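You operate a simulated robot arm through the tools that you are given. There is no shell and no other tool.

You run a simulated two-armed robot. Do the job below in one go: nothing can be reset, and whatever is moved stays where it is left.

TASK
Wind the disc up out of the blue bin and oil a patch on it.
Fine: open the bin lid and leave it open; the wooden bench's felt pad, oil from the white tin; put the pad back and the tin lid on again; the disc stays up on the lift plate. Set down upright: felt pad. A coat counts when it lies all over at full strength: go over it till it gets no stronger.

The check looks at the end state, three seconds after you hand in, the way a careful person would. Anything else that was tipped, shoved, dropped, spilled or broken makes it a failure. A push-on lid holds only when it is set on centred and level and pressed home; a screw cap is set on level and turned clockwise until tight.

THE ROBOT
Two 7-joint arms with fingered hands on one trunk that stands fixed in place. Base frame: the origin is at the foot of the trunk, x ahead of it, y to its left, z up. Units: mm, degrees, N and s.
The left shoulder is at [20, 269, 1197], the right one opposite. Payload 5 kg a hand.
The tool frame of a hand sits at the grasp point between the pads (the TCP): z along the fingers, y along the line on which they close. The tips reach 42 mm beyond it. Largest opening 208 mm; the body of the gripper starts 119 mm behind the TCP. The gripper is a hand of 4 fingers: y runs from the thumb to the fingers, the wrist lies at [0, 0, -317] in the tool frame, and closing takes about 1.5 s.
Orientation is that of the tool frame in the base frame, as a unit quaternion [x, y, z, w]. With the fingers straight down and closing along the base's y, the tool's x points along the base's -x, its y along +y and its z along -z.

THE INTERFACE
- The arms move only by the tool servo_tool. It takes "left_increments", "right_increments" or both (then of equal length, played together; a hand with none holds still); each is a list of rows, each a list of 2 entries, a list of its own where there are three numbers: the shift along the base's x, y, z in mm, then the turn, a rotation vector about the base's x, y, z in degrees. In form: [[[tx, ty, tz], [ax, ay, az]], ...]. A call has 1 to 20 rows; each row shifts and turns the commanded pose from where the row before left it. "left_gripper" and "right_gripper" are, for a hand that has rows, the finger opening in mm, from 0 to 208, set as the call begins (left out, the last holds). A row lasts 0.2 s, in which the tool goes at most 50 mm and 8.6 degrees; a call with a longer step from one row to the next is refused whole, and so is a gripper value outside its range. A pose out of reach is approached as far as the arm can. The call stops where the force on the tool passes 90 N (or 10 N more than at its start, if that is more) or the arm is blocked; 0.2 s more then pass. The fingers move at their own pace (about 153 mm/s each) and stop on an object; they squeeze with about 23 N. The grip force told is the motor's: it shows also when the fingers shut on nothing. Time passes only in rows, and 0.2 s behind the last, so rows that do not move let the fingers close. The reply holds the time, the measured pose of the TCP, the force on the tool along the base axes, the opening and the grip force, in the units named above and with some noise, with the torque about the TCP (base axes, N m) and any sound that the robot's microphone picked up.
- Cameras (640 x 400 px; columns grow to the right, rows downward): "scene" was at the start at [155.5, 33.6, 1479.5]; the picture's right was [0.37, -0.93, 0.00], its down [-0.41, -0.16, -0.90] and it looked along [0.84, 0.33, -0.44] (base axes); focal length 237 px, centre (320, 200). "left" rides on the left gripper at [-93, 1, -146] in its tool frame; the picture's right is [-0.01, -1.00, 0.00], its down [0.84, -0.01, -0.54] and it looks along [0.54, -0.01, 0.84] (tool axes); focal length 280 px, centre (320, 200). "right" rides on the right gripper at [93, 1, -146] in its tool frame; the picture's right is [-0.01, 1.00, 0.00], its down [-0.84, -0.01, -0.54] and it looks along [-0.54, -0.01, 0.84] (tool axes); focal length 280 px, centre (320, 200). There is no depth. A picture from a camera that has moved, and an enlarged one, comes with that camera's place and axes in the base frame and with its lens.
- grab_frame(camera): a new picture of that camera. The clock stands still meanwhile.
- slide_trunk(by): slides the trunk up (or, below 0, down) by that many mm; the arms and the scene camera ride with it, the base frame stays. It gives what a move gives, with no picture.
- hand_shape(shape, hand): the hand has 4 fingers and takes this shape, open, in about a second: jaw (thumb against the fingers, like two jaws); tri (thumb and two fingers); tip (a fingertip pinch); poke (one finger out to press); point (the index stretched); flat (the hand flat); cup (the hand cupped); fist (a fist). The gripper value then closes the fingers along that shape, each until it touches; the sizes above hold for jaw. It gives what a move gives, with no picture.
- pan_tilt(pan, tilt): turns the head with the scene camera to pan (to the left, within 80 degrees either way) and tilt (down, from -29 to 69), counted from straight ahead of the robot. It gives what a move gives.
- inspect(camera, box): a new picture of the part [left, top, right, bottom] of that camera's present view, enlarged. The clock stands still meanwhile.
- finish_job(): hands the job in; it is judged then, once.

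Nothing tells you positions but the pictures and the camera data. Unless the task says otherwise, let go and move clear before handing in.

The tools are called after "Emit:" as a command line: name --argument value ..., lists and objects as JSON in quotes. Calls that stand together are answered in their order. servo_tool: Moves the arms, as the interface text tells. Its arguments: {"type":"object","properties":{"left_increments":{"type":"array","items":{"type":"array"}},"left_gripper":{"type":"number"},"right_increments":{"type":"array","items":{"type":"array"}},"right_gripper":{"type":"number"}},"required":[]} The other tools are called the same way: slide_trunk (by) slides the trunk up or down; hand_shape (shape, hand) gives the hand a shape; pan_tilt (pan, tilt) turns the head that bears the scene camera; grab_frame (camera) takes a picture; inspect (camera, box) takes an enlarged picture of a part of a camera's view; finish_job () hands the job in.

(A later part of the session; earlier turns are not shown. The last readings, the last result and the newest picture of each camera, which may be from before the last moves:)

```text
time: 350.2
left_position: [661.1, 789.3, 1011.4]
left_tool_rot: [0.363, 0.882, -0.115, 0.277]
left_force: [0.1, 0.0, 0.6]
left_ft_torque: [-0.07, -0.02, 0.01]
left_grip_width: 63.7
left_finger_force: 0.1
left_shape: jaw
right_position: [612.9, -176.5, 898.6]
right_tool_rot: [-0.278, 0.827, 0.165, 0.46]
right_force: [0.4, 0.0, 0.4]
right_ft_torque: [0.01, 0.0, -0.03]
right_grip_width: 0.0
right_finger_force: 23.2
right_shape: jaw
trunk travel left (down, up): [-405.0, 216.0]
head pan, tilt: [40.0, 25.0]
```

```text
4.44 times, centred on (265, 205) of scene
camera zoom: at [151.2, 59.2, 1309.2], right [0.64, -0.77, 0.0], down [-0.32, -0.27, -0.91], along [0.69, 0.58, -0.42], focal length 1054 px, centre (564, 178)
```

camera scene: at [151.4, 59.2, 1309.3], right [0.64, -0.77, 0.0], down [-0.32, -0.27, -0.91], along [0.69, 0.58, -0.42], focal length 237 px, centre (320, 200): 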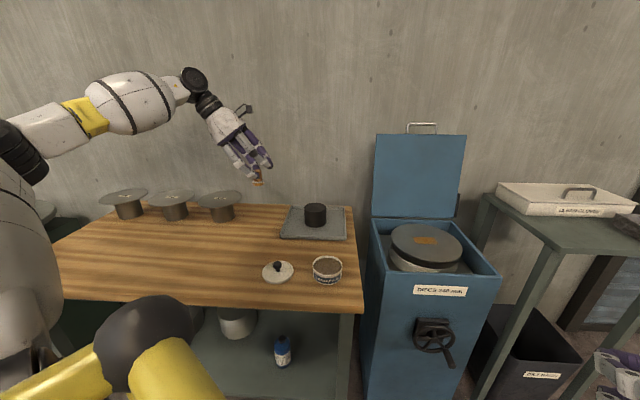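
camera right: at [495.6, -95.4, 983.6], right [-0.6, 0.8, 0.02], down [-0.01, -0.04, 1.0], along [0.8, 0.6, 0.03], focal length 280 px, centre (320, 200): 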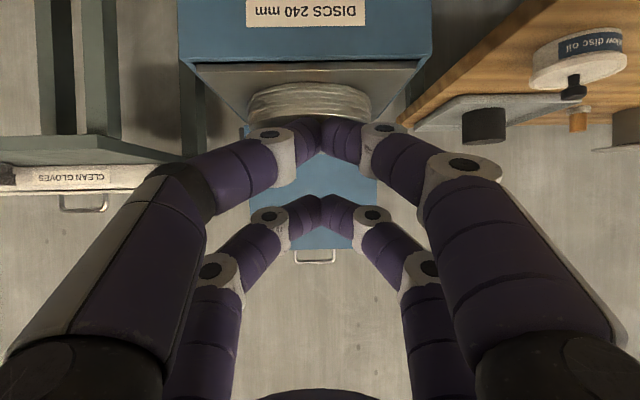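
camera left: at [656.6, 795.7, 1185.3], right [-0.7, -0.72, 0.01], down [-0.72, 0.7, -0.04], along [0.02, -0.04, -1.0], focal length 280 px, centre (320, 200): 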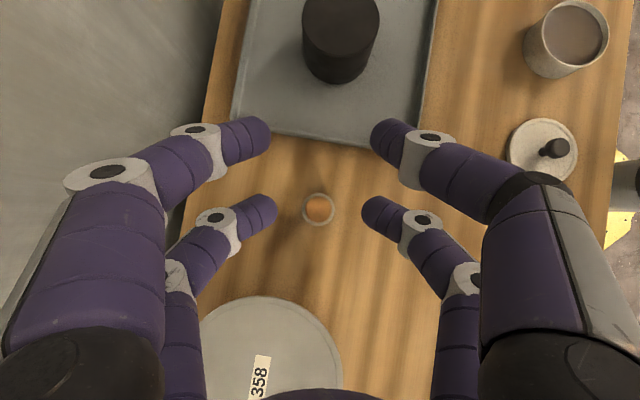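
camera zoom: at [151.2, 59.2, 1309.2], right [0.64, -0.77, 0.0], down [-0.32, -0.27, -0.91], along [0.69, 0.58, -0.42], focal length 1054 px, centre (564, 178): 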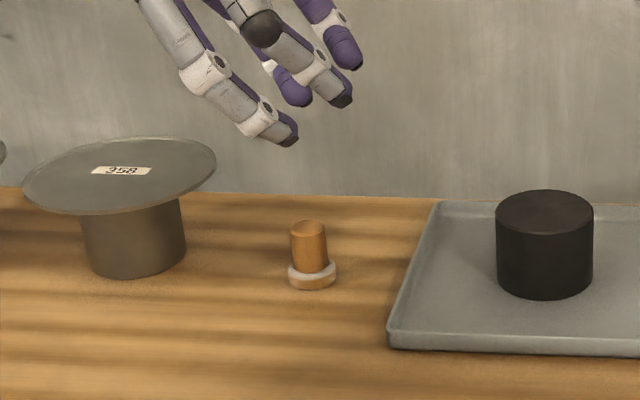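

The pad stands upright at its home spot. Now I'll straighten the hand, restore its original yaw and move over the tin lid.

Emit:
servo_tool --left_increments '[[[0, -10, 15], [4.95, 4.95, 0]], [[0, -20, 10], [4.95, 4.95, 0]], [[0, -20, 0], [4.95, 4.95, 0]], [[-10, -20, 0], [4.95, 4.95, 0]], [[-10, -20, 0], [4.95, 4.95, 0]], [[-18, -21, 0], [0, 0, 7.7]], [[-18, -21, 0], [0, 0, 7.7]], [[-18, -21, 0], [0, 0, 7.7]], [[-18, -21, 0], [0, 0, 7.7]], [[-19, -21, 0], [0, 0, 7.7]], [[-19, -22, 0], [0, 0, 7.7]], [[-20, -22, 0], [0, 0, 7.7]], [[-20, -22, 0], [0, 0, 7.7]], [[-20, -22, 0], [0, 0, 7.4]], [[0, 0, 0], [0, 0, 0]]]'

Emit:
grab_frame --camera "left"

Emit:
pan_tilt --pan 25 --tilt 30

Emit:
grab_frame --camera "scene"

```text
time: 353.4
left_position: [473.9, 505.3, 1036.3]
left_tool_rot: [-0.211, 0.978, 0.0, 0.0]
left_force: [-0.5, 0.9, -0.6]
left_ft_torque: [0.05, -0.04, 0.01]
left_grip_width: 63.7
left_finger_force: 0.1
left_shape: jaw
right_position: [611.9, -176.6, 898.4]
right_tool_rot: [-0.278, 0.827, 0.166, 0.46]
right_force: [-1.1, -0.5, -0.2]
right_ft_torque: [0.01, -0.03, -0.02]
right_grip_width: 0.0
right_finger_force: 22.8
right_shape: jaw
trunk travel left (down, up): [-405.0, 216.0]
head pan, tilt: [40.0, 25.0]
```

```text
taken
camera left: at [558.1, 544.8, 1183.6], right [0.42, -0.91, 0.0], down [-0.76, -0.36, 0.54], along [-0.49, -0.23, -0.84], focal length 280 px, centre (320, 200)
```

left: 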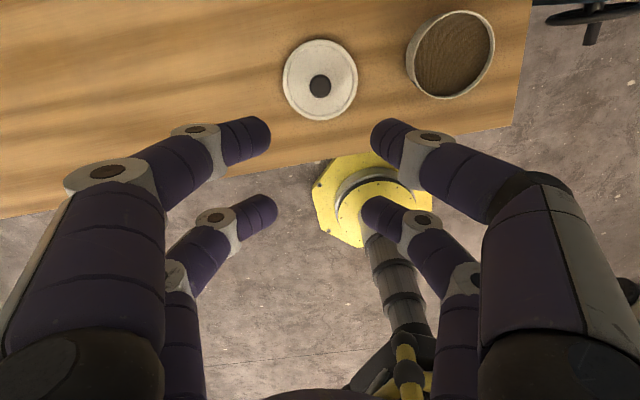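

```text
time: 354.2
left_position: [473.9, 505.7, 1035.9]
left_tool_rot: [-0.21, 0.978, 0.0, 0.0]
left_force: [-0.7, -0.7, 0.0]
left_ft_torque: [0.01, 0.01, 0.01]
left_grip_width: 63.6
left_finger_force: 0.1
left_shape: jaw
right_position: [613.5, -176.0, 899.4]
right_tool_rot: [-0.278, 0.827, 0.166, 0.46]
right_force: [0.9, -0.2, 0.3]
right_ft_torque: [-0.01, 0.0, 0.01]
right_grip_width: 0.1
right_finger_force: 22.2
right_shape: jaw
trunk travel left (down, up): [-405.0, 216.0]
head pan, tilt: [25.0, 30.0]
```

```text
taken
camera scene: at [162.6, 38.1, 1301.5], right [0.42, -0.91, 0.0], down [-0.45, -0.21, -0.87], along [0.78, 0.37, -0.5], focal length 237 px, centre (320, 200)
```

scene: 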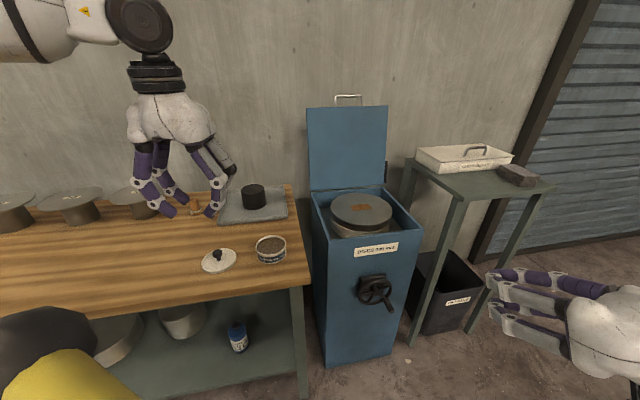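

Aligned over the lid. I'll descend around the knob to the earlier grasp height.

Emit:
servo_tool --left_increments '[[[-2.4, -0.5, -35], [0, 0, 0]], [[0, 0, -35], [0, 0, 0]], [[0, 0, -35], [0, 0, 0]], [[0, 0, -30], [0, 0, 0]], [[0, 0, -20], [0, 0, 0]], [[0, 0, 0], [0, 0, 0]]]' --left_gripper 60

Emit:
inspect --camera "left" --box '[240, 40, 400, 160]'

```text
time: 355.6
left_position: [469.9, 505.5, 881.5]
left_tool_rot: [-0.21, 0.978, 0.0, 0.0]
left_force: [0.9, -0.2, 0.8]
left_ft_torque: [-0.01, 0.02, 0.01]
left_grip_width: 60.2
left_finger_force: 0.0
left_shape: jaw
right_position: [612.7, -176.8, 899.5]
right_tool_rot: [-0.278, 0.827, 0.166, 0.46]
right_force: [-1.0, 0.5, 0.2]
right_ft_torque: [0.0, 0.04, -0.01]
right_grip_width: 0.3
right_finger_force: 22.6
right_shape: jaw
trunk travel left (down, up): [-405.0, 216.0]
head pan, tilt: [25.0, 30.0]
```

```text
3.33 times, centred on (320, 100) of left
camera zoom: at [554.6, 543.9, 1028.6], right [0.42, -0.91, 0.0], down [-0.76, -0.36, 0.54], along [-0.49, -0.23, -0.84], focal length 935 px, centre (320, 533)
```

zoom: 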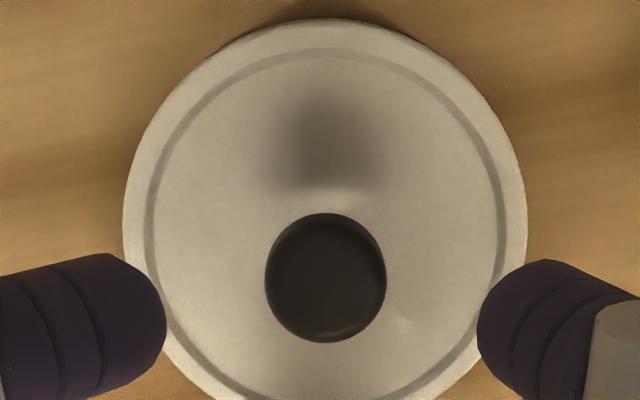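

Emit:
servo_tool --left_increments '[[[0.5, -1, -8], [0, 0, 0]], [[0, 0, -5.5], [0, 0, 0]], [[0, 0, 0], [0, 0, 0]]]'

Emit:
servo_tool --left_increments '[[[0, 0, 0], [0, 0, 0]], [[0, 0, 0], [0, 0, 0]], [[0, 0, 0], [0, 0, 0]], [[0, 0, 0], [0, 0, 0]]]' --left_gripper 0

Emit:
servo_tool --left_increments '[[[0, 0, 10], [0, 0, 0]], [[0, 0, 20], [0, 0, 0]], [[0, 0, 30], [0, 0, 0]], [[0, 0, 25], [0, 0, 0]], [[0, 0, 0], [0, 0, 0]]]'

Emit:
inspect --camera "left" --box '[240, 40, 400, 160]'

Emit:
inspect --camera "scene" --box '[190, 180, 310, 290]'

```text
time: 356.4
left_position: [470.6, 504.1, 869.6]
left_tool_rot: [-0.21, 0.978, 0.0, -0.001]
left_force: [-0.7, 0.3, 0.1]
left_ft_torque: [0.04, 0.01, -0.02]
left_grip_width: 60.4
left_finger_force: 0.0
left_shape: jaw
right_position: [613.8, -176.4, 898.4]
right_tool_rot: [-0.278, 0.827, 0.166, 0.46]
right_force: [-0.6, -0.1, 0.0]
right_ft_torque: [-0.01, 0.01, 0.03]
right_grip_width: 0.1
right_finger_force: 23.1
right_shape: jaw
trunk travel left (down, up): [-405.0, 216.0]
head pan, tilt: [25.0, 30.0]
```

```text
time: 357.4
left_position: [471.3, 504.3, 868.7]
left_tool_rot: [-0.209, 0.978, 0.0, 0.0]
left_force: [0.5, 0.0, -0.6]
left_ft_torque: [0.0, 0.04, -0.02]
left_grip_width: 6.9
left_finger_force: 22.7
left_shape: jaw
right_position: [612.4, -177.0, 898.7]
right_tool_rot: [-0.278, 0.827, 0.166, 0.46]
right_force: [0.2, -1.0, -0.2]
right_ft_torque: [0.02, 0.04, 0.0]
right_grip_width: 0.0
right_finger_force: 22.8
right_shape: jaw
trunk travel left (down, up): [-405.0, 216.0]
head pan, tilt: [25.0, 30.0]
```

```text
time: 358.6
left_position: [470.7, 503.9, 953.8]
left_tool_rot: [-0.209, 0.978, 0.001, 0.0]
left_force: [0.6, 0.2, -0.2]
left_ft_torque: [0.02, -0.04, -0.01]
left_grip_width: 7.0
left_finger_force: 23.4
left_shape: jaw
right_position: [613.1, -177.9, 898.5]
right_tool_rot: [-0.278, 0.827, 0.165, 0.46]
right_force: [-0.3, 0.1, -0.2]
right_ft_torque: [0.0, -0.02, -0.02]
right_grip_width: 0.0
right_finger_force: 22.6
right_shape: jaw
trunk travel left (down, up): [-405.0, 216.0]
head pan, tilt: [25.0, 30.0]
```

```text
3.33 times, centred on (320, 100) of left
camera zoom: at [555.3, 544.0, 1101.1], right [0.42, -0.91, 0.0], down [-0.76, -0.36, 0.54], along [-0.49, -0.23, -0.84], focal length 935 px, centre (320, 533)
```

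zoom: 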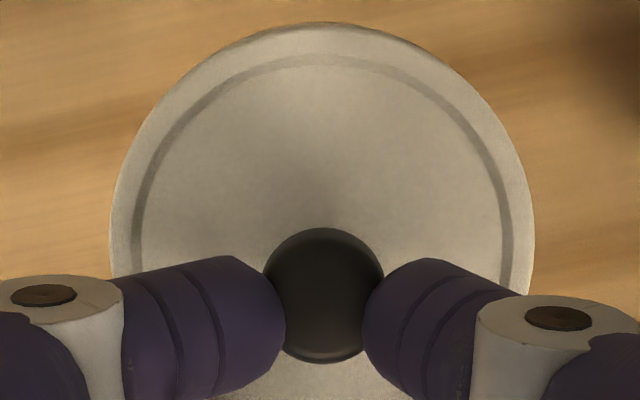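

```text
3.64 times, centred on (250, 235) of scene
camera zoom: at [162.5, 38.1, 1301.4], right [0.42, -0.91, 0.0], down [-0.45, -0.21, -0.87], along [0.78, 0.37, -0.5], focal length 862 px, centre (574, 73)
```

zoom: 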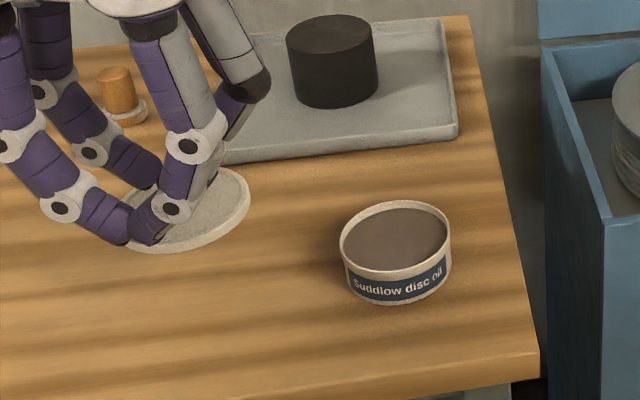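

The lid is held level, and the tin hasn't moved (still centred near [593.5,399]). I'll carry the lid back over the tin at the recorded seat position.

Emit:
servo_tool --left_increments '[[[22.6, -30.3, 0], [0, 0, 0]], [[22.6, -30.3, 0], [0, 0, 0]], [[22.6, -30.3, 0], [0, 0, 0]], [[22.6, -30.3, 0], [0, 0, 0]], [[0, 0, 0], [0, 0, 0]]]'

Emit:
servo_tool --left_increments '[[[0.5, 0, -20], [0, 0, 0]], [[0, 0, -10], [0, 0, 0]], [[0, 0, 0], [0, 0, 0]]]'

Emit:
inspect --camera "scene" --box '[230, 200, 310, 280]'

Emit:
inspect --camera "left" --box '[220, 20, 420, 180]'

```text
time: 359.8
left_position: [562.2, 381.4, 953.6]
left_tool_rot: [-0.211, 0.978, 0.0, 0.0]
left_force: [0.2, -0.5, -0.3]
left_ft_torque: [0.03, 0.11, 0.0]
left_grip_width: 6.6
left_finger_force: 23.3
left_shape: jaw
right_position: [613.1, -176.7, 899.4]
right_tool_rot: [-0.277, 0.827, 0.166, 0.46]
right_force: [0.5, -0.9, -0.9]
right_ft_torque: [0.04, 0.0, 0.08]
right_grip_width: 0.0
right_finger_force: 22.9
right_shape: jaw
trunk travel left (down, up): [-405.0, 216.0]
head pan, tilt: [25.0, 30.0]
```

```text
time: 360.6
left_position: [560.7, 381.8, 922.8]
left_tool_rot: [-0.21, 0.978, 0.0, 0.0]
left_force: [-0.8, 0.0, 0.4]
left_ft_torque: [0.05, 0.01, -0.01]
left_grip_width: 6.8
left_finger_force: 22.9
left_shape: jaw
right_position: [613.3, -176.7, 898.6]
right_tool_rot: [-0.278, 0.827, 0.166, 0.46]
right_force: [0.5, -0.2, 0.7]
right_ft_torque: [0.03, -0.02, -0.01]
right_grip_width: 0.0
right_finger_force: 22.5
right_shape: jaw
trunk travel left (down, up): [-405.0, 216.0]
head pan, tilt: [25.0, 30.0]
```

```text
5.00 times, centred on (270, 240) of scene
camera zoom: at [162.5, 37.9, 1301.5], right [0.42, -0.91, 0.0], down [-0.45, -0.21, -0.87], along [0.79, 0.37, -0.5], focal length 1185 px, centre (570, 0)
```

zoom: 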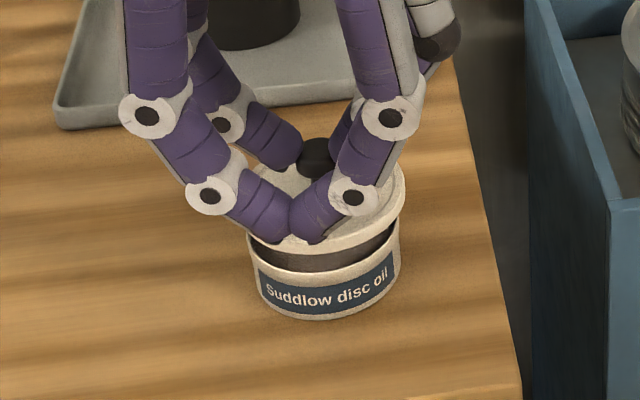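

```text
2.50 times, centred on (320, 100) of left
camera zoom: at [645.8, 421.2, 1070.5], right [0.42, -0.91, 0.0], down [-0.76, -0.36, 0.54], along [-0.49, -0.23, -0.84], focal length 701 px, centre (320, 450)
```

zoom: 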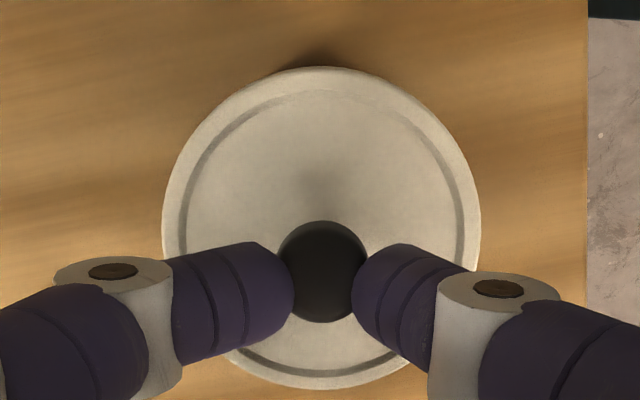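

Lid is lined up over the tin. I'll make a 1 mm correction and lower it until it touches.

Emit:
servo_tool --left_increments '[[[0.9, 0.8, -8], [0, 0, 0]], [[0, 0, -5], [0, 0, 0]], [[0, 0, 0], [0, 0, 0]]]'

Emit:
servo_tool --left_increments '[[[0, 0, -2], [0, 0, 0]], [[0, 0, 0], [0, 0, 0]]]'

Emit:
servo_tool --left_increments '[[[0, 0, -2], [0, 0, 0]], [[0, 0, 0], [0, 0, 0]]]'

Emit:
inspect --camera "scene" --box '[230, 200, 310, 280]'

```text
time: 361.4
left_position: [563.2, 383.7, 911.3]
left_tool_rot: [-0.21, 0.978, 0.001, 0.0]
left_force: [1.3, 0.3, -0.4]
left_ft_torque: [-0.01, 0.01, -0.01]
left_grip_width: 7.1
left_finger_force: 22.8
left_shape: jaw
right_position: [613.4, -176.8, 899.4]
right_tool_rot: [-0.278, 0.827, 0.165, 0.46]
right_force: [0.5, 0.5, 0.2]
right_ft_torque: [-0.02, 0.01, 0.03]
right_grip_width: 0.0
right_finger_force: 22.7
right_shape: jaw
trunk travel left (down, up): [-405.0, 216.0]
head pan, tilt: [25.0, 30.0]
```

```text
time: 362.0
left_position: [562.3, 383.6, 909.4]
left_tool_rot: [-0.21, 0.978, 0.001, 0.0]
left_force: [0.7, -0.2, -0.4]
left_ft_torque: [0.03, 0.02, 0.02]
left_grip_width: 6.8
left_finger_force: 22.9
left_shape: jaw
right_position: [612.8, -177.4, 898.0]
right_tool_rot: [-0.278, 0.827, 0.166, 0.46]
right_force: [0.3, -0.3, 0.2]
right_ft_torque: [0.0, 0.01, -0.02]
right_grip_width: 0.0
right_finger_force: 23.1
right_shape: jaw
trunk travel left (down, up): [-405.0, 216.0]
head pan, tilt: [25.0, 30.0]
```

```text
time: 362.6
left_position: [563.3, 384.6, 907.6]
left_tool_rot: [-0.21, 0.978, 0.0, 0.0]
left_force: [0.4, 0.6, 0.6]
left_ft_torque: [0.0, 0.05, -0.01]
left_grip_width: 7.1
left_finger_force: 23.0
left_shape: jaw
right_position: [613.3, -177.8, 897.9]
right_tool_rot: [-0.279, 0.827, 0.165, 0.46]
right_force: [-0.3, 0.0, -0.4]
right_ft_torque: [0.02, 0.03, 0.0]
right_grip_width: 0.0
right_finger_force: 23.4
right_shape: jaw
trunk travel left (down, up): [-405.0, 216.0]
head pan, tilt: [25.0, 30.0]
```

```text
5.00 times, centred on (270, 240) of scene
camera zoom: at [162.7, 38.1, 1301.4], right [0.42, -0.91, 0.0], down [-0.45, -0.21, -0.87], along [0.78, 0.37, -0.5], focal length 1185 px, centre (570, 0)
```

zoom: 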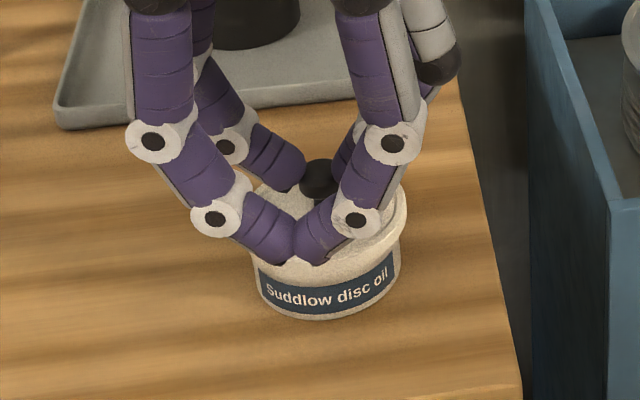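

Emit:
servo_tool --left_increments '[[[-1.2, -1.2, -2], [0, 0, 0]], [[0, 0, 0], [0, 0, 0]]]'

Emit:
servo_tool --left_increments '[[[0, 0, -2], [0, 0, 0]], [[0, 0, 0], [0, 0, 0]]]'

Emit:
servo_tool --left_increments '[[[0, 0, -1.5], [0, 0, 0]], [[0, 0, 0], [0, 0, 0]]]'

```text
time: 363.2
left_position: [561.9, 381.9, 904.0]
left_tool_rot: [-0.21, 0.978, 0.0, 0.0]
left_force: [1.6, -0.6, 0.9]
left_ft_torque: [0.07, 0.02, -0.01]
left_grip_width: 6.8
left_finger_force: 22.7
left_shape: jaw
right_position: [613.1, -176.2, 898.6]
right_tool_rot: [-0.279, 0.827, 0.166, 0.46]
right_force: [0.4, -0.2, 0.2]
right_ft_torque: [0.01, 0.0, 0.02]
right_grip_width: 0.1
right_finger_force: 22.7
right_shape: jaw
trunk travel left (down, up): [-405.0, 216.0]
head pan, tilt: [25.0, 30.0]
```

```text
time: 363.8
left_position: [561.0, 382.7, 902.8]
left_tool_rot: [-0.209, 0.978, -0.001, 0.0]
left_force: [-0.3, -0.3, 0.1]
left_ft_torque: [0.0, 0.03, -0.01]
left_grip_width: 6.9
left_finger_force: 22.8
left_shape: jaw
right_position: [612.7, -176.6, 898.2]
right_tool_rot: [-0.278, 0.827, 0.165, 0.46]
right_force: [-0.2, -0.6, 0.0]
right_ft_torque: [-0.02, 0.01, -0.01]
right_grip_width: 0.1
right_finger_force: 23.1
right_shape: jaw
trunk travel left (down, up): [-405.0, 216.0]
head pan, tilt: [25.0, 30.0]
```

```text
time: 364.4
left_position: [560.7, 382.7, 900.9]
left_tool_rot: [-0.21, 0.978, 0.0, 0.0]
left_force: [-3.7, 4.0, 1.7]
left_ft_torque: [0.1, 0.06, 0.16]
left_grip_width: 6.9
left_finger_force: 23.1
left_shape: jaw
right_position: [613.5, -176.8, 899.5]
right_tool_rot: [-0.278, 0.827, 0.166, 0.46]
right_force: [0.5, 0.2, -0.1]
right_ft_torque: [-0.04, 0.0, -0.04]
right_grip_width: 0.0
right_finger_force: 23.3
right_shape: jaw
trunk travel left (down, up): [-405.0, 216.0]
head pan, tilt: [25.0, 30.0]
heard: snap
```

A snap: the lid has clicked on. I'll press gently to be sure it's home, then let go and look.

Emit:
servo_tool --left_increments '[[[0, 0, -2], [0, 0, 0]], [[0, 0, 0], [0, 0, 0]]]'

Emit:
servo_tool --left_increments '[[[0, 0, -1.5], [0, 0, 0]], [[0, 0, 0], [0, 0, 0]]]'

Emit:
inspect --camera "scene" --box '[230, 200, 310, 280]'

```text
time: 365.0
left_position: [560.2, 382.4, 900.8]
left_tool_rot: [-0.209, 0.978, 0.0, 0.001]
left_force: [-2.3, 6.5, 10.6]
left_ft_torque: [0.32, -0.21, 0.18]
left_grip_width: 6.9
left_finger_force: 22.8
left_shape: jaw
right_position: [613.5, -177.3, 899.5]
right_tool_rot: [-0.279, 0.827, 0.167, 0.459]
right_force: [-0.2, -0.3, 0.9]
right_ft_torque: [-0.01, 0.03, 0.02]
right_grip_width: 0.0
right_finger_force: 23.0
right_shape: jaw
trunk travel left (down, up): [-405.0, 216.0]
head pan, tilt: [25.0, 30.0]
```

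```text
time: 365.6
left_position: [560.3, 382.7, 899.2]
left_tool_rot: [-0.21, 0.978, -0.001, 0.001]
left_force: [-1.2, 6.6, 21.4]
left_ft_torque: [0.52, -0.54, 0.16]
left_grip_width: 7.9
left_finger_force: 23.1
left_shape: jaw
right_position: [612.3, -176.8, 899.1]
right_tool_rot: [-0.278, 0.826, 0.166, 0.461]
right_force: [-0.1, 0.6, -0.2]
right_ft_torque: [0.03, -0.01, 0.02]
right_grip_width: 0.1
right_finger_force: 23.2
right_shape: jaw
trunk travel left (down, up): [-405.0, 216.0]
head pan, tilt: [25.0, 30.0]
```

```text
5.00 times, centred on (270, 240) of scene
camera zoom: at [161.8, 37.9, 1301.7], right [0.42, -0.91, 0.0], down [-0.45, -0.21, -0.87], along [0.79, 0.37, -0.5], focal length 1185 px, centre (570, 0)
```

zoom: 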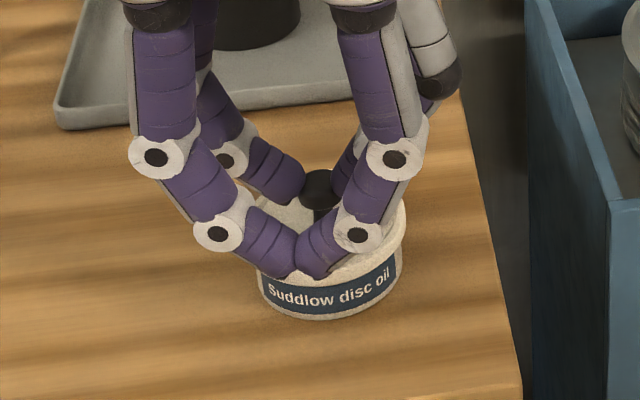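

Firm at about 21 N. Now I'll release, rise clear and check the lid's seat.

Emit:
servo_tool --left_increments '[[[0, 0, 3], [0, 0, 0]], [[0, 0, 0], [0, 0, 0]]]'

Emit:
servo_tool --left_increments '[[[0, 0, 0], [0, 0, 0]], [[0, 0, 0], [0, 0, 0]], [[0, 0, 0], [0, 0, 0]]]' --left_gripper 60

Emit:
servo_tool --left_increments '[[[0, 0, 20], [0, 0, 0]], [[0, 0, 25], [0, 0, 0]], [[0, 0, 25], [0, 0, 0]], [[0, 0, 25], [0, 0, 0]], [[0, 0, 0], [0, 0, 0]]]'

Emit:
inspect --camera "left" --box '[240, 20, 400, 160]'

Emit:
inspect --camera "scene" --box '[230, 200, 310, 280]'

```text
time: 366.2
left_position: [560.7, 382.7, 900.6]
left_tool_rot: [-0.21, 0.978, 0.0, 0.0]
left_force: [-0.8, 2.7, 2.9]
left_ft_torque: [0.14, -0.07, 0.05]
left_grip_width: 7.6
left_finger_force: 22.9
left_shape: jaw
right_position: [612.1, -176.7, 898.7]
right_tool_rot: [-0.278, 0.827, 0.166, 0.46]
right_force: [-0.1, -0.1, -0.4]
right_ft_torque: [-0.02, 0.01, 0.01]
right_grip_width: 0.1
right_finger_force: 22.8
right_shape: jaw
trunk travel left (down, up): [-405.0, 216.0]
head pan, tilt: [25.0, 30.0]
```

```text
time: 367.0
left_position: [561.5, 381.9, 901.6]
left_tool_rot: [-0.21, 0.978, -0.001, 0.0]
left_force: [-0.5, 0.1, 0.4]
left_ft_torque: [0.0, -0.01, -0.03]
left_grip_width: 59.5
left_finger_force: 0.1
left_shape: jaw
right_position: [612.9, -176.2, 898.9]
right_tool_rot: [-0.279, 0.827, 0.166, 0.459]
right_force: [0.0, 0.4, -0.4]
right_ft_torque: [0.01, 0.01, 0.01]
right_grip_width: 0.1
right_finger_force: 23.6
right_shape: jaw
trunk travel left (down, up): [-405.0, 216.0]
head pan, tilt: [25.0, 30.0]
heard: snap
```

```text
time: 368.2
left_position: [561.8, 381.9, 996.9]
left_tool_rot: [-0.21, 0.978, 0.001, 0.001]
left_force: [-0.1, 0.1, 0.8]
left_ft_torque: [0.02, -0.05, -0.01]
left_grip_width: 59.7
left_finger_force: 0.0
left_shape: jaw
right_position: [613.4, -176.8, 898.5]
right_tool_rot: [-0.279, 0.827, 0.166, 0.459]
right_force: [0.0, 0.0, -0.8]
right_ft_torque: [-0.01, 0.0, -0.01]
right_grip_width: 0.2
right_finger_force: 23.6
right_shape: jaw
trunk travel left (down, up): [-405.0, 216.0]
head pan, tilt: [25.0, 30.0]
```

```text
2.86 times, centred on (320, 90) of left
camera zoom: at [647.3, 421.6, 1143.3], right [0.42, -0.91, 0.0], down [-0.76, -0.36, 0.54], along [-0.49, -0.23, -0.84], focal length 801 px, centre (320, 514)
```

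zoom: 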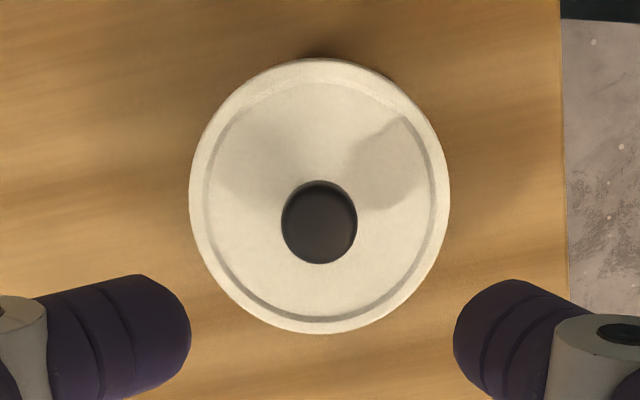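

```text
5.00 times, centred on (270, 240) of scene
camera zoom: at [162.5, 38.1, 1301.4], right [0.42, -0.91, 0.0], down [-0.45, -0.21, -0.87], along [0.78, 0.37, -0.5], focal length 1185 px, centre (570, 0)
```

zoom: 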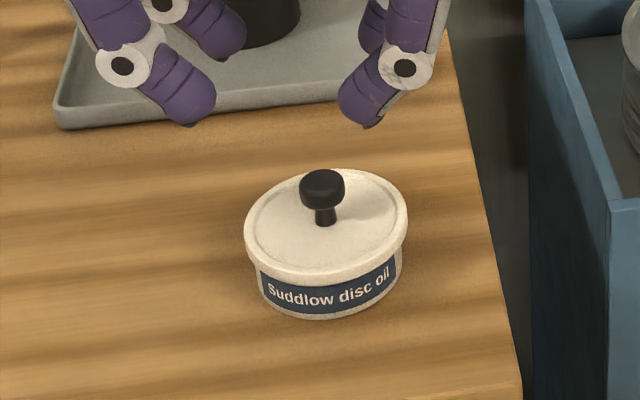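

The lid looks level and centred, but a second snap sounded as I let go. To be sure it's home, I'll close the fingers and press down on the knob from above.

Emit:
servo_tool --left_increments '[[[0, 0, 0], [0, 0, 0]], [[0, 0, 0], [0, 0, 0]], [[0, 0, 0], [0, 0, 0]], [[0, 0, 0], [0, 0, 0]], [[0, 0, -20], [0, 0, 0]], [[0, 0, -20], [0, 0, 0]], [[0, 0, -10], [0, 0, 0]], [[0, 0, 0], [0, 0, 0]]]' --left_gripper 0

Emit:
inspect --camera "left" --box '[240, 20, 400, 160]'

Emit:
inspect --camera "scene" --box '[230, 190, 310, 280]'

```text
time: 370.0
left_position: [560.7, 382.0, 945.5]
left_tool_rot: [-0.209, 0.978, 0.0, 0.0]
left_force: [0.8, -0.1, -0.3]
left_ft_torque: [0.01, 0.04, 0.0]
left_grip_width: 0.2
left_finger_force: 23.1
left_shape: jaw
right_position: [612.5, -176.1, 898.8]
right_tool_rot: [-0.278, 0.827, 0.165, 0.46]
right_force: [-0.1, -0.3, -0.3]
right_ft_torque: [0.04, -0.02, 0.02]
right_grip_width: 0.0
right_finger_force: 23.0
right_shape: jaw
trunk travel left (down, up): [-405.0, 216.0]
head pan, tilt: [25.0, 30.0]
```

```text
2.86 times, centred on (320, 90) of left
camera zoom: at [645.4, 421.4, 1092.4], right [0.42, -0.91, 0.0], down [-0.76, -0.36, 0.54], along [-0.49, -0.23, -0.84], focal length 801 px, centre (320, 514)
```

zoom: 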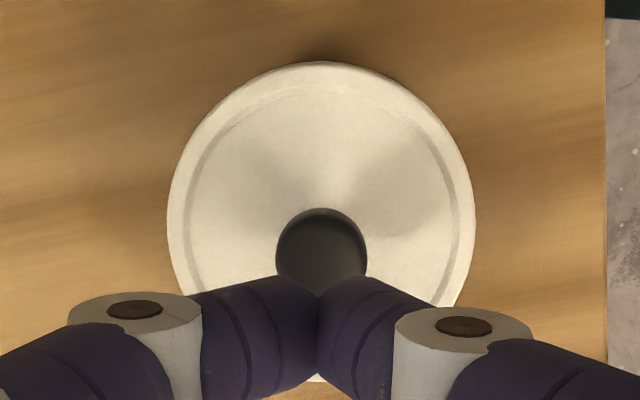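

```text
4.44 times, centred on (270, 235) of scene
camera zoom: at [162.7, 38.1, 1301.4], right [0.42, -0.91, 0.0], down [-0.45, -0.21, -0.87], along [0.78, 0.37, -0.5], focal length 1054 px, centre (542, 44)
```

zoom: 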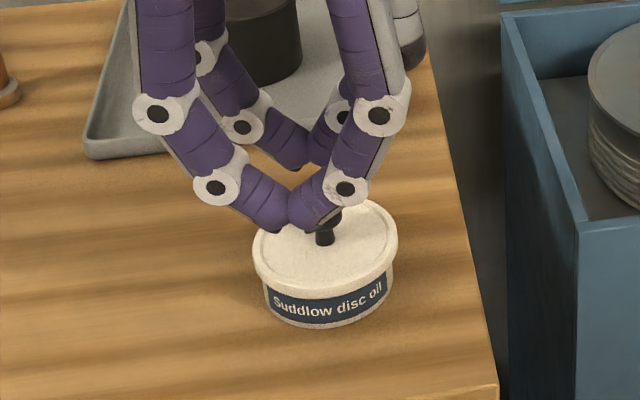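

Emit:
servo_tool --left_increments '[[[0, 0, -3], [0, 0, 0]], [[0, 0, -2], [0, 0, 0]], [[0, 0, 0], [0, 0, 0]]]'

Emit:
servo_tool --left_increments '[[[0, 0, -2], [0, 0, 0]], [[0, 0, -1.5], [0, 0, 0]], [[0, 0, 0], [0, 0, 0]]]'

Emit:
servo_tool --left_increments '[[[0, 0, -1.5], [0, 0, 0]], [[0, 0, -1.5], [0, 0, 0]], [[0, 0, 0], [0, 0, 0]]]'

```text
time: 370.8
left_position: [560.8, 381.6, 940.1]
left_tool_rot: [-0.21, 0.978, 0.001, 0.0]
left_force: [0.5, 0.2, -1.4]
left_ft_torque: [-0.05, -0.01, 0.0]
left_grip_width: 0.0
left_finger_force: 23.0
left_shape: jaw
right_position: [613.5, -175.7, 899.4]
right_tool_rot: [-0.279, 0.827, 0.166, 0.46]
right_force: [-0.7, 0.5, 0.0]
right_ft_torque: [-0.01, -0.01, -0.01]
right_grip_width: 0.1
right_finger_force: 23.6
right_shape: jaw
trunk travel left (down, up): [-405.0, 216.0]
head pan, tilt: [25.0, 30.0]
```

```text
time: 371.6
left_position: [561.3, 381.7, 937.7]
left_tool_rot: [-0.21, 0.978, 0.0, 0.0]
left_force: [0.8, -0.3, 1.1]
left_ft_torque: [0.0, 0.03, 0.03]
left_grip_width: 0.0
left_finger_force: 22.7
left_shape: jaw
right_position: [611.9, -177.6, 898.6]
right_tool_rot: [-0.279, 0.826, 0.166, 0.46]
right_force: [-0.2, 0.2, -1.0]
right_ft_torque: [0.02, -0.03, -0.02]
right_grip_width: 0.0
right_finger_force: 23.3
right_shape: jaw
trunk travel left (down, up): [-405.0, 216.0]
head pan, tilt: [25.0, 30.0]
```

```text
time: 372.4
left_position: [560.6, 381.4, 934.9]
left_tool_rot: [-0.21, 0.978, 0.001, 0.0]
left_force: [-0.3, 0.3, 0.0]
left_ft_torque: [0.0, 0.04, 0.0]
left_grip_width: 0.0
left_finger_force: 23.2
left_shape: jaw
right_position: [612.3, -176.2, 898.9]
right_tool_rot: [-0.279, 0.827, 0.166, 0.46]
right_force: [-0.2, 0.1, 1.0]
right_ft_torque: [0.0, 0.01, -0.02]
right_grip_width: 0.0
right_finger_force: 23.0
right_shape: jaw
trunk travel left (down, up): [-405.0, 216.0]
head pan, tilt: [25.0, 30.0]
```

Emit:
servo_tool --left_increments '[[[0, 0, -2], [0, 0, 0]], [[0, 0, -1.5], [0, 0, 0]], [[0, 0, 0], [0, 0, 0]]]'

Emit:
servo_tool --left_increments '[[[0, 0, -1.5], [0, 0, 0]], [[0, 0, -1.5], [0, 0, 0]], [[0, 0, 0], [0, 0, 0]]]'

Emit:
inspect --camera "scene" --box '[230, 190, 310, 280]'

```text
time: 373.2
left_position: [560.9, 383.3, 930.8]
left_tool_rot: [-0.21, 0.978, 0.0, 0.0]
left_force: [0.1, 0.2, 0.1]
left_ft_torque: [-0.02, 0.04, 0.0]
left_grip_width: 0.0
left_finger_force: 23.4
left_shape: jaw
right_position: [612.5, -175.7, 899.6]
right_tool_rot: [-0.279, 0.827, 0.167, 0.459]
right_force: [0.3, -0.3, 0.3]
right_ft_torque: [0.03, 0.0, -0.01]
right_grip_width: 0.0
right_finger_force: 22.5
right_shape: jaw
trunk travel left (down, up): [-405.0, 216.0]
head pan, tilt: [25.0, 30.0]
```

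```text
time: 374.0
left_position: [561.6, 382.3, 928.0]
left_tool_rot: [-0.209, 0.978, 0.001, 0.001]
left_force: [0.4, 0.6, -0.1]
left_ft_torque: [-0.02, 0.0, -0.02]
left_grip_width: 0.0
left_finger_force: 22.5
left_shape: jaw
right_position: [612.8, -177.5, 898.4]
right_tool_rot: [-0.279, 0.827, 0.166, 0.459]
right_force: [0.1, -0.7, 0.8]
right_ft_torque: [-0.03, 0.05, -0.02]
right_grip_width: 0.0
right_finger_force: 22.6
right_shape: jaw
trunk travel left (down, up): [-405.0, 216.0]
head pan, tilt: [25.0, 30.0]
```

```text
4.44 times, centred on (270, 235) of scene
camera zoom: at [162.6, 38.1, 1301.4], right [0.42, -0.91, 0.0], down [-0.45, -0.21, -0.87], along [0.78, 0.37, -0.5], focal length 1054 px, centre (542, 44)
```

zoom: 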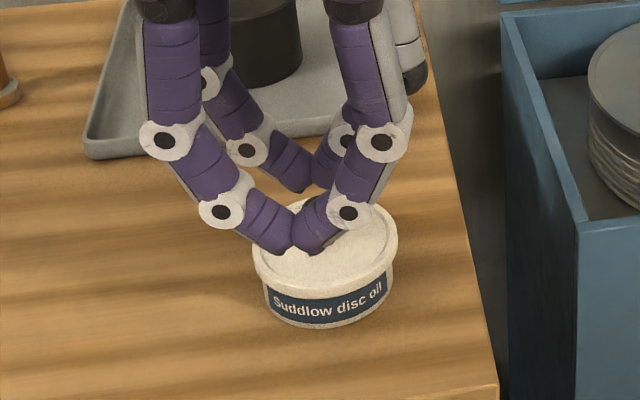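

Emit:
inspect --camera "left" --box '[240, 20, 400, 160]'

Emit:
servo_tool --left_increments '[[[0, 0, -2], [0, 0, 0]], [[0, 0, 0], [0, 0, 0]]]'

Emit:
servo_tool --left_increments '[[[0, 0, -2], [0, 0, 0]], [[0, 0, 0], [0, 0, 0]]]'

```text
2.86 times, centred on (320, 90) of left
camera zoom: at [646.2, 421.8, 1074.7], right [0.42, -0.91, 0.0], down [-0.76, -0.36, 0.54], along [-0.49, -0.23, -0.84], focal length 801 px, centre (320, 514)
```

zoom: 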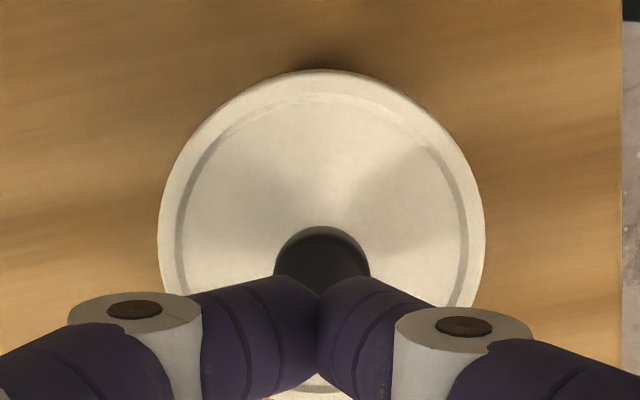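

```text
time: 374.6
left_position: [560.8, 382.8, 926.4]
left_tool_rot: [-0.209, 0.978, 0.001, 0.0]
left_force: [1.3, -0.1, -0.7]
left_ft_torque: [-0.01, 0.02, -0.03]
left_grip_width: 0.0
left_finger_force: 23.4
left_shape: jaw
right_position: [613.1, -177.1, 898.4]
right_tool_rot: [-0.278, 0.827, 0.166, 0.46]
right_force: [0.8, -0.7, 0.5]
right_ft_torque: [-0.01, -0.01, -0.02]
right_grip_width: 0.0
right_finger_force: 22.7
right_shape: jaw
trunk travel left (down, up): [-405.0, 216.0]
head pan, tilt: [25.0, 30.0]
```

```text
time: 375.2
left_position: [561.4, 383.1, 924.6]
left_tool_rot: [-0.209, 0.978, 0.0, -0.001]
left_force: [-0.1, 0.5, -0.3]
left_ft_torque: [0.03, 0.01, 0.02]
left_grip_width: 0.0
left_finger_force: 22.9
left_shape: jaw
right_position: [612.9, -176.9, 898.3]
right_tool_rot: [-0.279, 0.827, 0.166, 0.46]
right_force: [0.2, 0.5, 0.0]
right_ft_torque: [0.0, -0.01, -0.01]
right_grip_width: 0.0
right_finger_force: 22.9
right_shape: jaw
trunk travel left (down, up): [-405.0, 216.0]
head pan, tilt: [25.0, 30.0]
```

Emit:
servo_tool --left_increments '[[[0, 0, -2], [0, 0, 0]], [[0, 0, 0], [0, 0, 0]]]'

Emit:
servo_tool --left_increments '[[[0, 0, -2], [0, 0, 0]], [[0, 0, 0], [0, 0, 0]]]'

Emit:
servo_tool --left_increments '[[[0, 0, -2], [0, 0, 0]], [[0, 0, 0], [0, 0, 0]]]'

```text
time: 375.8
left_position: [560.6, 383.7, 921.8]
left_tool_rot: [-0.209, 0.978, 0.0, 0.0]
left_force: [-0.8, -0.6, 0.6]
left_ft_torque: [0.02, -0.05, -0.03]
left_grip_width: 0.1
left_finger_force: 22.9
left_shape: jaw
right_position: [613.4, -177.0, 897.1]
right_tool_rot: [-0.279, 0.827, 0.166, 0.46]
right_force: [-1.1, 0.2, 0.5]
right_ft_torque: [0.01, -0.01, 0.02]
right_grip_width: 0.1
right_finger_force: 23.4
right_shape: jaw
trunk travel left (down, up): [-405.0, 216.0]
head pan, tilt: [25.0, 30.0]
```

```text
time: 376.4
left_position: [561.1, 383.3, 919.8]
left_tool_rot: [-0.21, 0.978, 0.0, 0.0]
left_force: [0.4, 0.3, 0.1]
left_ft_torque: [0.01, 0.0, 0.03]
left_grip_width: 0.0
left_finger_force: 23.3
left_shape: jaw
right_position: [613.7, -176.0, 898.9]
right_tool_rot: [-0.278, 0.827, 0.165, 0.46]
right_force: [0.1, -0.1, -0.5]
right_ft_torque: [-0.03, -0.03, -0.01]
right_grip_width: 0.0
right_finger_force: 23.3
right_shape: jaw
trunk travel left (down, up): [-405.0, 216.0]
head pan, tilt: [25.0, 30.0]
```

```text
time: 377.0
left_position: [560.6, 382.5, 917.2]
left_tool_rot: [-0.21, 0.978, 0.0, 0.0]
left_force: [-0.5, -0.5, -0.1]
left_ft_torque: [-0.01, -0.02, -0.01]
left_grip_width: 0.0
left_finger_force: 22.5
left_shape: jaw
right_position: [613.2, -177.2, 898.5]
right_tool_rot: [-0.278, 0.827, 0.166, 0.46]
right_force: [-0.1, 0.1, -1.1]
right_ft_torque: [-0.04, 0.0, -0.02]
right_grip_width: 0.0
right_finger_force: 23.3
right_shape: jaw
trunk travel left (down, up): [-405.0, 216.0]
head pan, tilt: [25.0, 30.0]
```

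Emit:
inspect --camera "scene" --box '[240, 200, 300, 270]'

Emit:
inspect --camera "left" --box '[240, 20, 400, 160]'

```text
5.71 times, centred on (270, 235) of scene
camera zoom: at [162.7, 38.1, 1301.4], right [0.42, -0.91, 0.0], down [-0.45, -0.21, -0.87], along [0.78, 0.37, -0.5], focal length 1355 px, centre (606, 0)
```

zoom: 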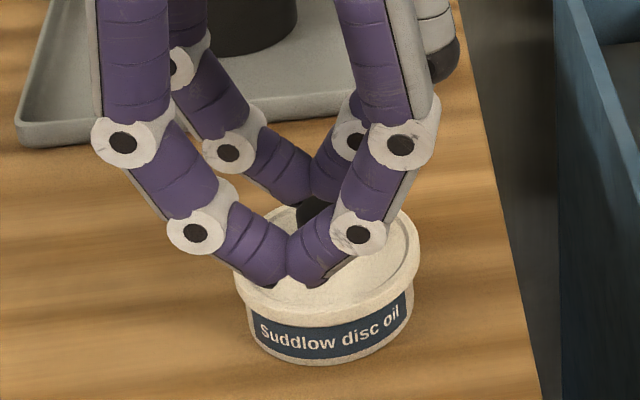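

```text
2.86 times, centred on (320, 90) of left
camera zoom: at [645.6, 421.7, 1065.3], right [0.42, -0.91, 0.0], down [-0.76, -0.36, 0.54], along [-0.49, -0.23, -0.84], focal length 801 px, centre (320, 514)
```

zoom: 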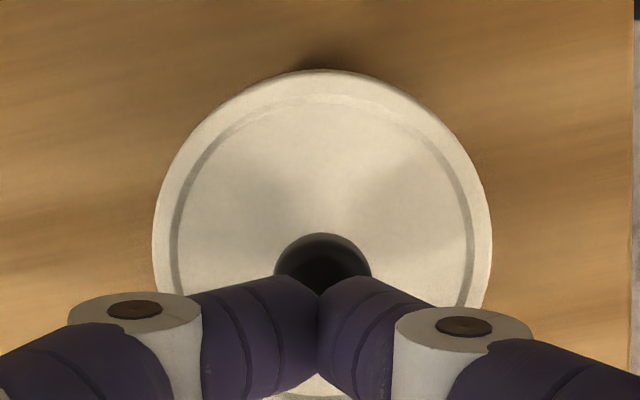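

Emit:
servo_tool --left_increments '[[[0, 0, -2], [0, 0, 0]], [[0, 0, 0], [0, 0, 0]]]'

Emit:
servo_tool --left_increments '[[[0, 0, -2], [0, 0, 0]], [[0, 0, 0], [0, 0, 0]]]'

Emit:
servo_tool --left_increments '[[[0, 0, -2], [0, 0, 0]], [[0, 0, 0], [0, 0, 0]]]'

```text
time: 377.6
left_position: [562.2, 382.1, 915.7]
left_tool_rot: [-0.209, 0.978, -0.001, 0.0]
left_force: [-0.1, 1.5, 0.4]
left_ft_torque: [0.04, 0.01, -0.02]
left_grip_width: 0.0
left_finger_force: 23.6
left_shape: jaw
right_position: [612.2, -176.4, 898.4]
right_tool_rot: [-0.278, 0.827, 0.166, 0.46]
right_force: [0.4, -0.2, 0.0]
right_ft_torque: [-0.01, -0.01, -0.03]
right_grip_width: 0.0
right_finger_force: 23.2
right_shape: jaw
trunk travel left (down, up): [-405.0, 216.0]
head pan, tilt: [25.0, 30.0]
```

```text
time: 378.2
left_position: [560.9, 383.1, 913.2]
left_tool_rot: [-0.209, 0.978, -0.001, 0.0]
left_force: [0.7, -0.6, 0.6]
left_ft_torque: [0.01, 0.01, 0.01]
left_grip_width: 0.0
left_finger_force: 22.6
left_shape: jaw
right_position: [612.9, -176.6, 899.0]
right_tool_rot: [-0.279, 0.827, 0.166, 0.46]
right_force: [-0.2, 0.1, 0.5]
right_ft_torque: [-0.04, 0.01, 0.01]
right_grip_width: 0.0
right_finger_force: 23.1
right_shape: jaw
trunk travel left (down, up): [-405.0, 216.0]
head pan, tilt: [25.0, 30.0]
```

```text
time: 378.8
left_position: [561.0, 381.1, 913.6]
left_tool_rot: [-0.21, 0.978, 0.0, 0.0]
left_force: [-0.8, -0.2, 1.3]
left_ft_torque: [0.02, -0.01, -0.01]
left_grip_width: 0.0
left_finger_force: 23.2
left_shape: jaw
right_position: [614.5, -175.8, 898.4]
right_tool_rot: [-0.279, 0.827, 0.166, 0.46]
right_force: [-0.2, 0.1, -0.5]
right_ft_torque: [0.01, -0.01, 0.0]
right_grip_width: 0.0
right_finger_force: 22.8
right_shape: jaw
trunk travel left (down, up): [-405.0, 216.0]
head pan, tilt: [25.0, 30.0]
```

Emit:
servo_tool --left_increments '[[[0, 0, -2], [0, 0, 0]], [[0, 0, 0], [0, 0, 0]]]'

Emit:
servo_tool --left_increments '[[[0, 0, -2], [0, 0, 0]], [[0, 0, 0], [0, 0, 0]]]'

Emit:
servo_tool --left_increments '[[[0, 0, -2], [0, 0, 0]], [[0, 0, 0], [0, 0, 0]]]'

```text
time: 379.4
left_position: [560.0, 382.1, 912.8]
left_tool_rot: [-0.209, 0.978, -0.001, 0.003]
left_force: [-1.3, 2.9, 20.6]
left_ft_torque: [0.37, -0.52, 0.07]
left_grip_width: 0.0
left_finger_force: 23.0
left_shape: jaw
right_position: [612.1, -177.7, 899.3]
right_tool_rot: [-0.278, 0.827, 0.166, 0.461]
right_force: [0.3, -0.9, 0.5]
right_ft_torque: [-0.01, -0.04, 0.0]
right_grip_width: 0.0
right_finger_force: 22.9
right_shape: jaw
trunk travel left (down, up): [-405.0, 216.0]
head pan, tilt: [25.0, 30.0]
```

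```text
time: 380.0
left_position: [560.4, 381.4, 912.5]
left_tool_rot: [-0.209, 0.978, -0.001, 0.003]
left_force: [2.3, 2.5, 48.2]
left_ft_torque: [0.67, -1.37, 0.02]
left_grip_width: 0.1
left_finger_force: 23.1
left_shape: jaw
right_position: [611.4, -177.1, 899.6]
right_tool_rot: [-0.278, 0.827, 0.165, 0.461]
right_force: [0.0, -0.4, 0.8]
right_ft_torque: [0.01, -0.01, 0.0]
right_grip_width: 0.1
right_finger_force: 22.4
right_shape: jaw
trunk travel left (down, up): [-405.0, 216.0]
head pan, tilt: [25.0, 30.0]
```

```text
time: 380.6
left_position: [561.2, 380.8, 911.7]
left_tool_rot: [-0.21, 0.978, -0.001, 0.003]
left_force: [5.5, 3.5, 73.4]
left_ft_torque: [0.95, -2.17, -0.06]
left_grip_width: 0.1
left_finger_force: 23.2
left_shape: jaw
right_position: [610.7, -178.6, 901.2]
right_tool_rot: [-0.278, 0.826, 0.166, 0.461]
right_force: [0.2, -0.4, 0.7]
right_ft_torque: [0.0, -0.01, 0.02]
right_grip_width: 0.0
right_finger_force: 22.8
right_shape: jaw
trunk travel left (down, up): [-405.0, 216.0]
head pan, tilt: [25.0, 30.0]
```

I pressed the knob with over 70 N and it didn't budge, so the lid is seated. I'll lift off and compare it closely with how it looked at the start.

Emit:
servo_tool --left_increments '[[[0, 0, 5], [0, 0, 0]], [[0, 0, 15], [0, 0, 0]], [[0, 0, 30], [0, 0, 0]], [[-10, 20, 40], [0, 0, 0]], [[-20, 35, 20], [0, 0, 0]], [[-20, 35, 20], [0, 0, 0]], [[0, 0, 0], [0, 0, 0]]]'

Emit:
inspect --camera "scene" --box '[245, 225, 295, 270]'

Emit:
inspect --camera "scene" --box '[100, 150, 320, 300]'

```text
time: 382.2
left_position: [511.1, 472.4, 1036.3]
left_tool_rot: [-0.21, 0.978, 0.0, 0.0]
left_force: [-1.2, 0.5, 0.4]
left_ft_torque: [0.01, -0.08, 0.01]
left_grip_width: 0.0
left_finger_force: 23.1
left_shape: jaw
right_position: [612.1, -176.2, 899.7]
right_tool_rot: [-0.279, 0.827, 0.166, 0.46]
right_force: [-0.3, 0.2, 0.1]
right_ft_torque: [-0.05, 0.0, -0.09]
right_grip_width: 0.0
right_finger_force: 22.2
right_shape: jaw
trunk travel left (down, up): [-405.0, 216.0]
head pan, tilt: [25.0, 30.0]
heard: snap
```

```text
8.89 times, centred on (270, 248) of scene
camera zoom: at [161.9, 38.3, 1301.5], right [0.42, -0.91, 0.0], down [-0.45, -0.21, -0.87], along [0.79, 0.37, -0.5], focal length 2107 px, centre (764, -222)
```

zoom: 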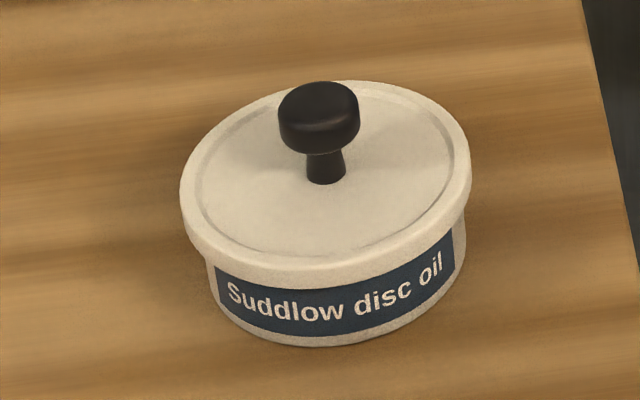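

```text
2.67 times, centred on (210, 225) of scene
camera zoom: at [161.9, 38.3, 1301.5], right [0.42, -0.91, 0.0], down [-0.45, -0.21, -0.87], along [0.79, 0.37, -0.5], focal length 632 px, centre (613, 133)
```

zoom: 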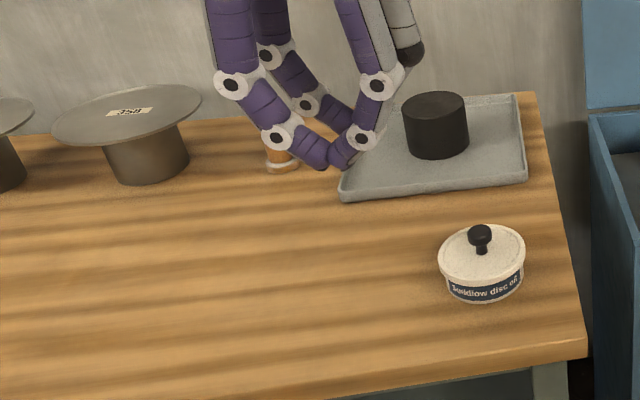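

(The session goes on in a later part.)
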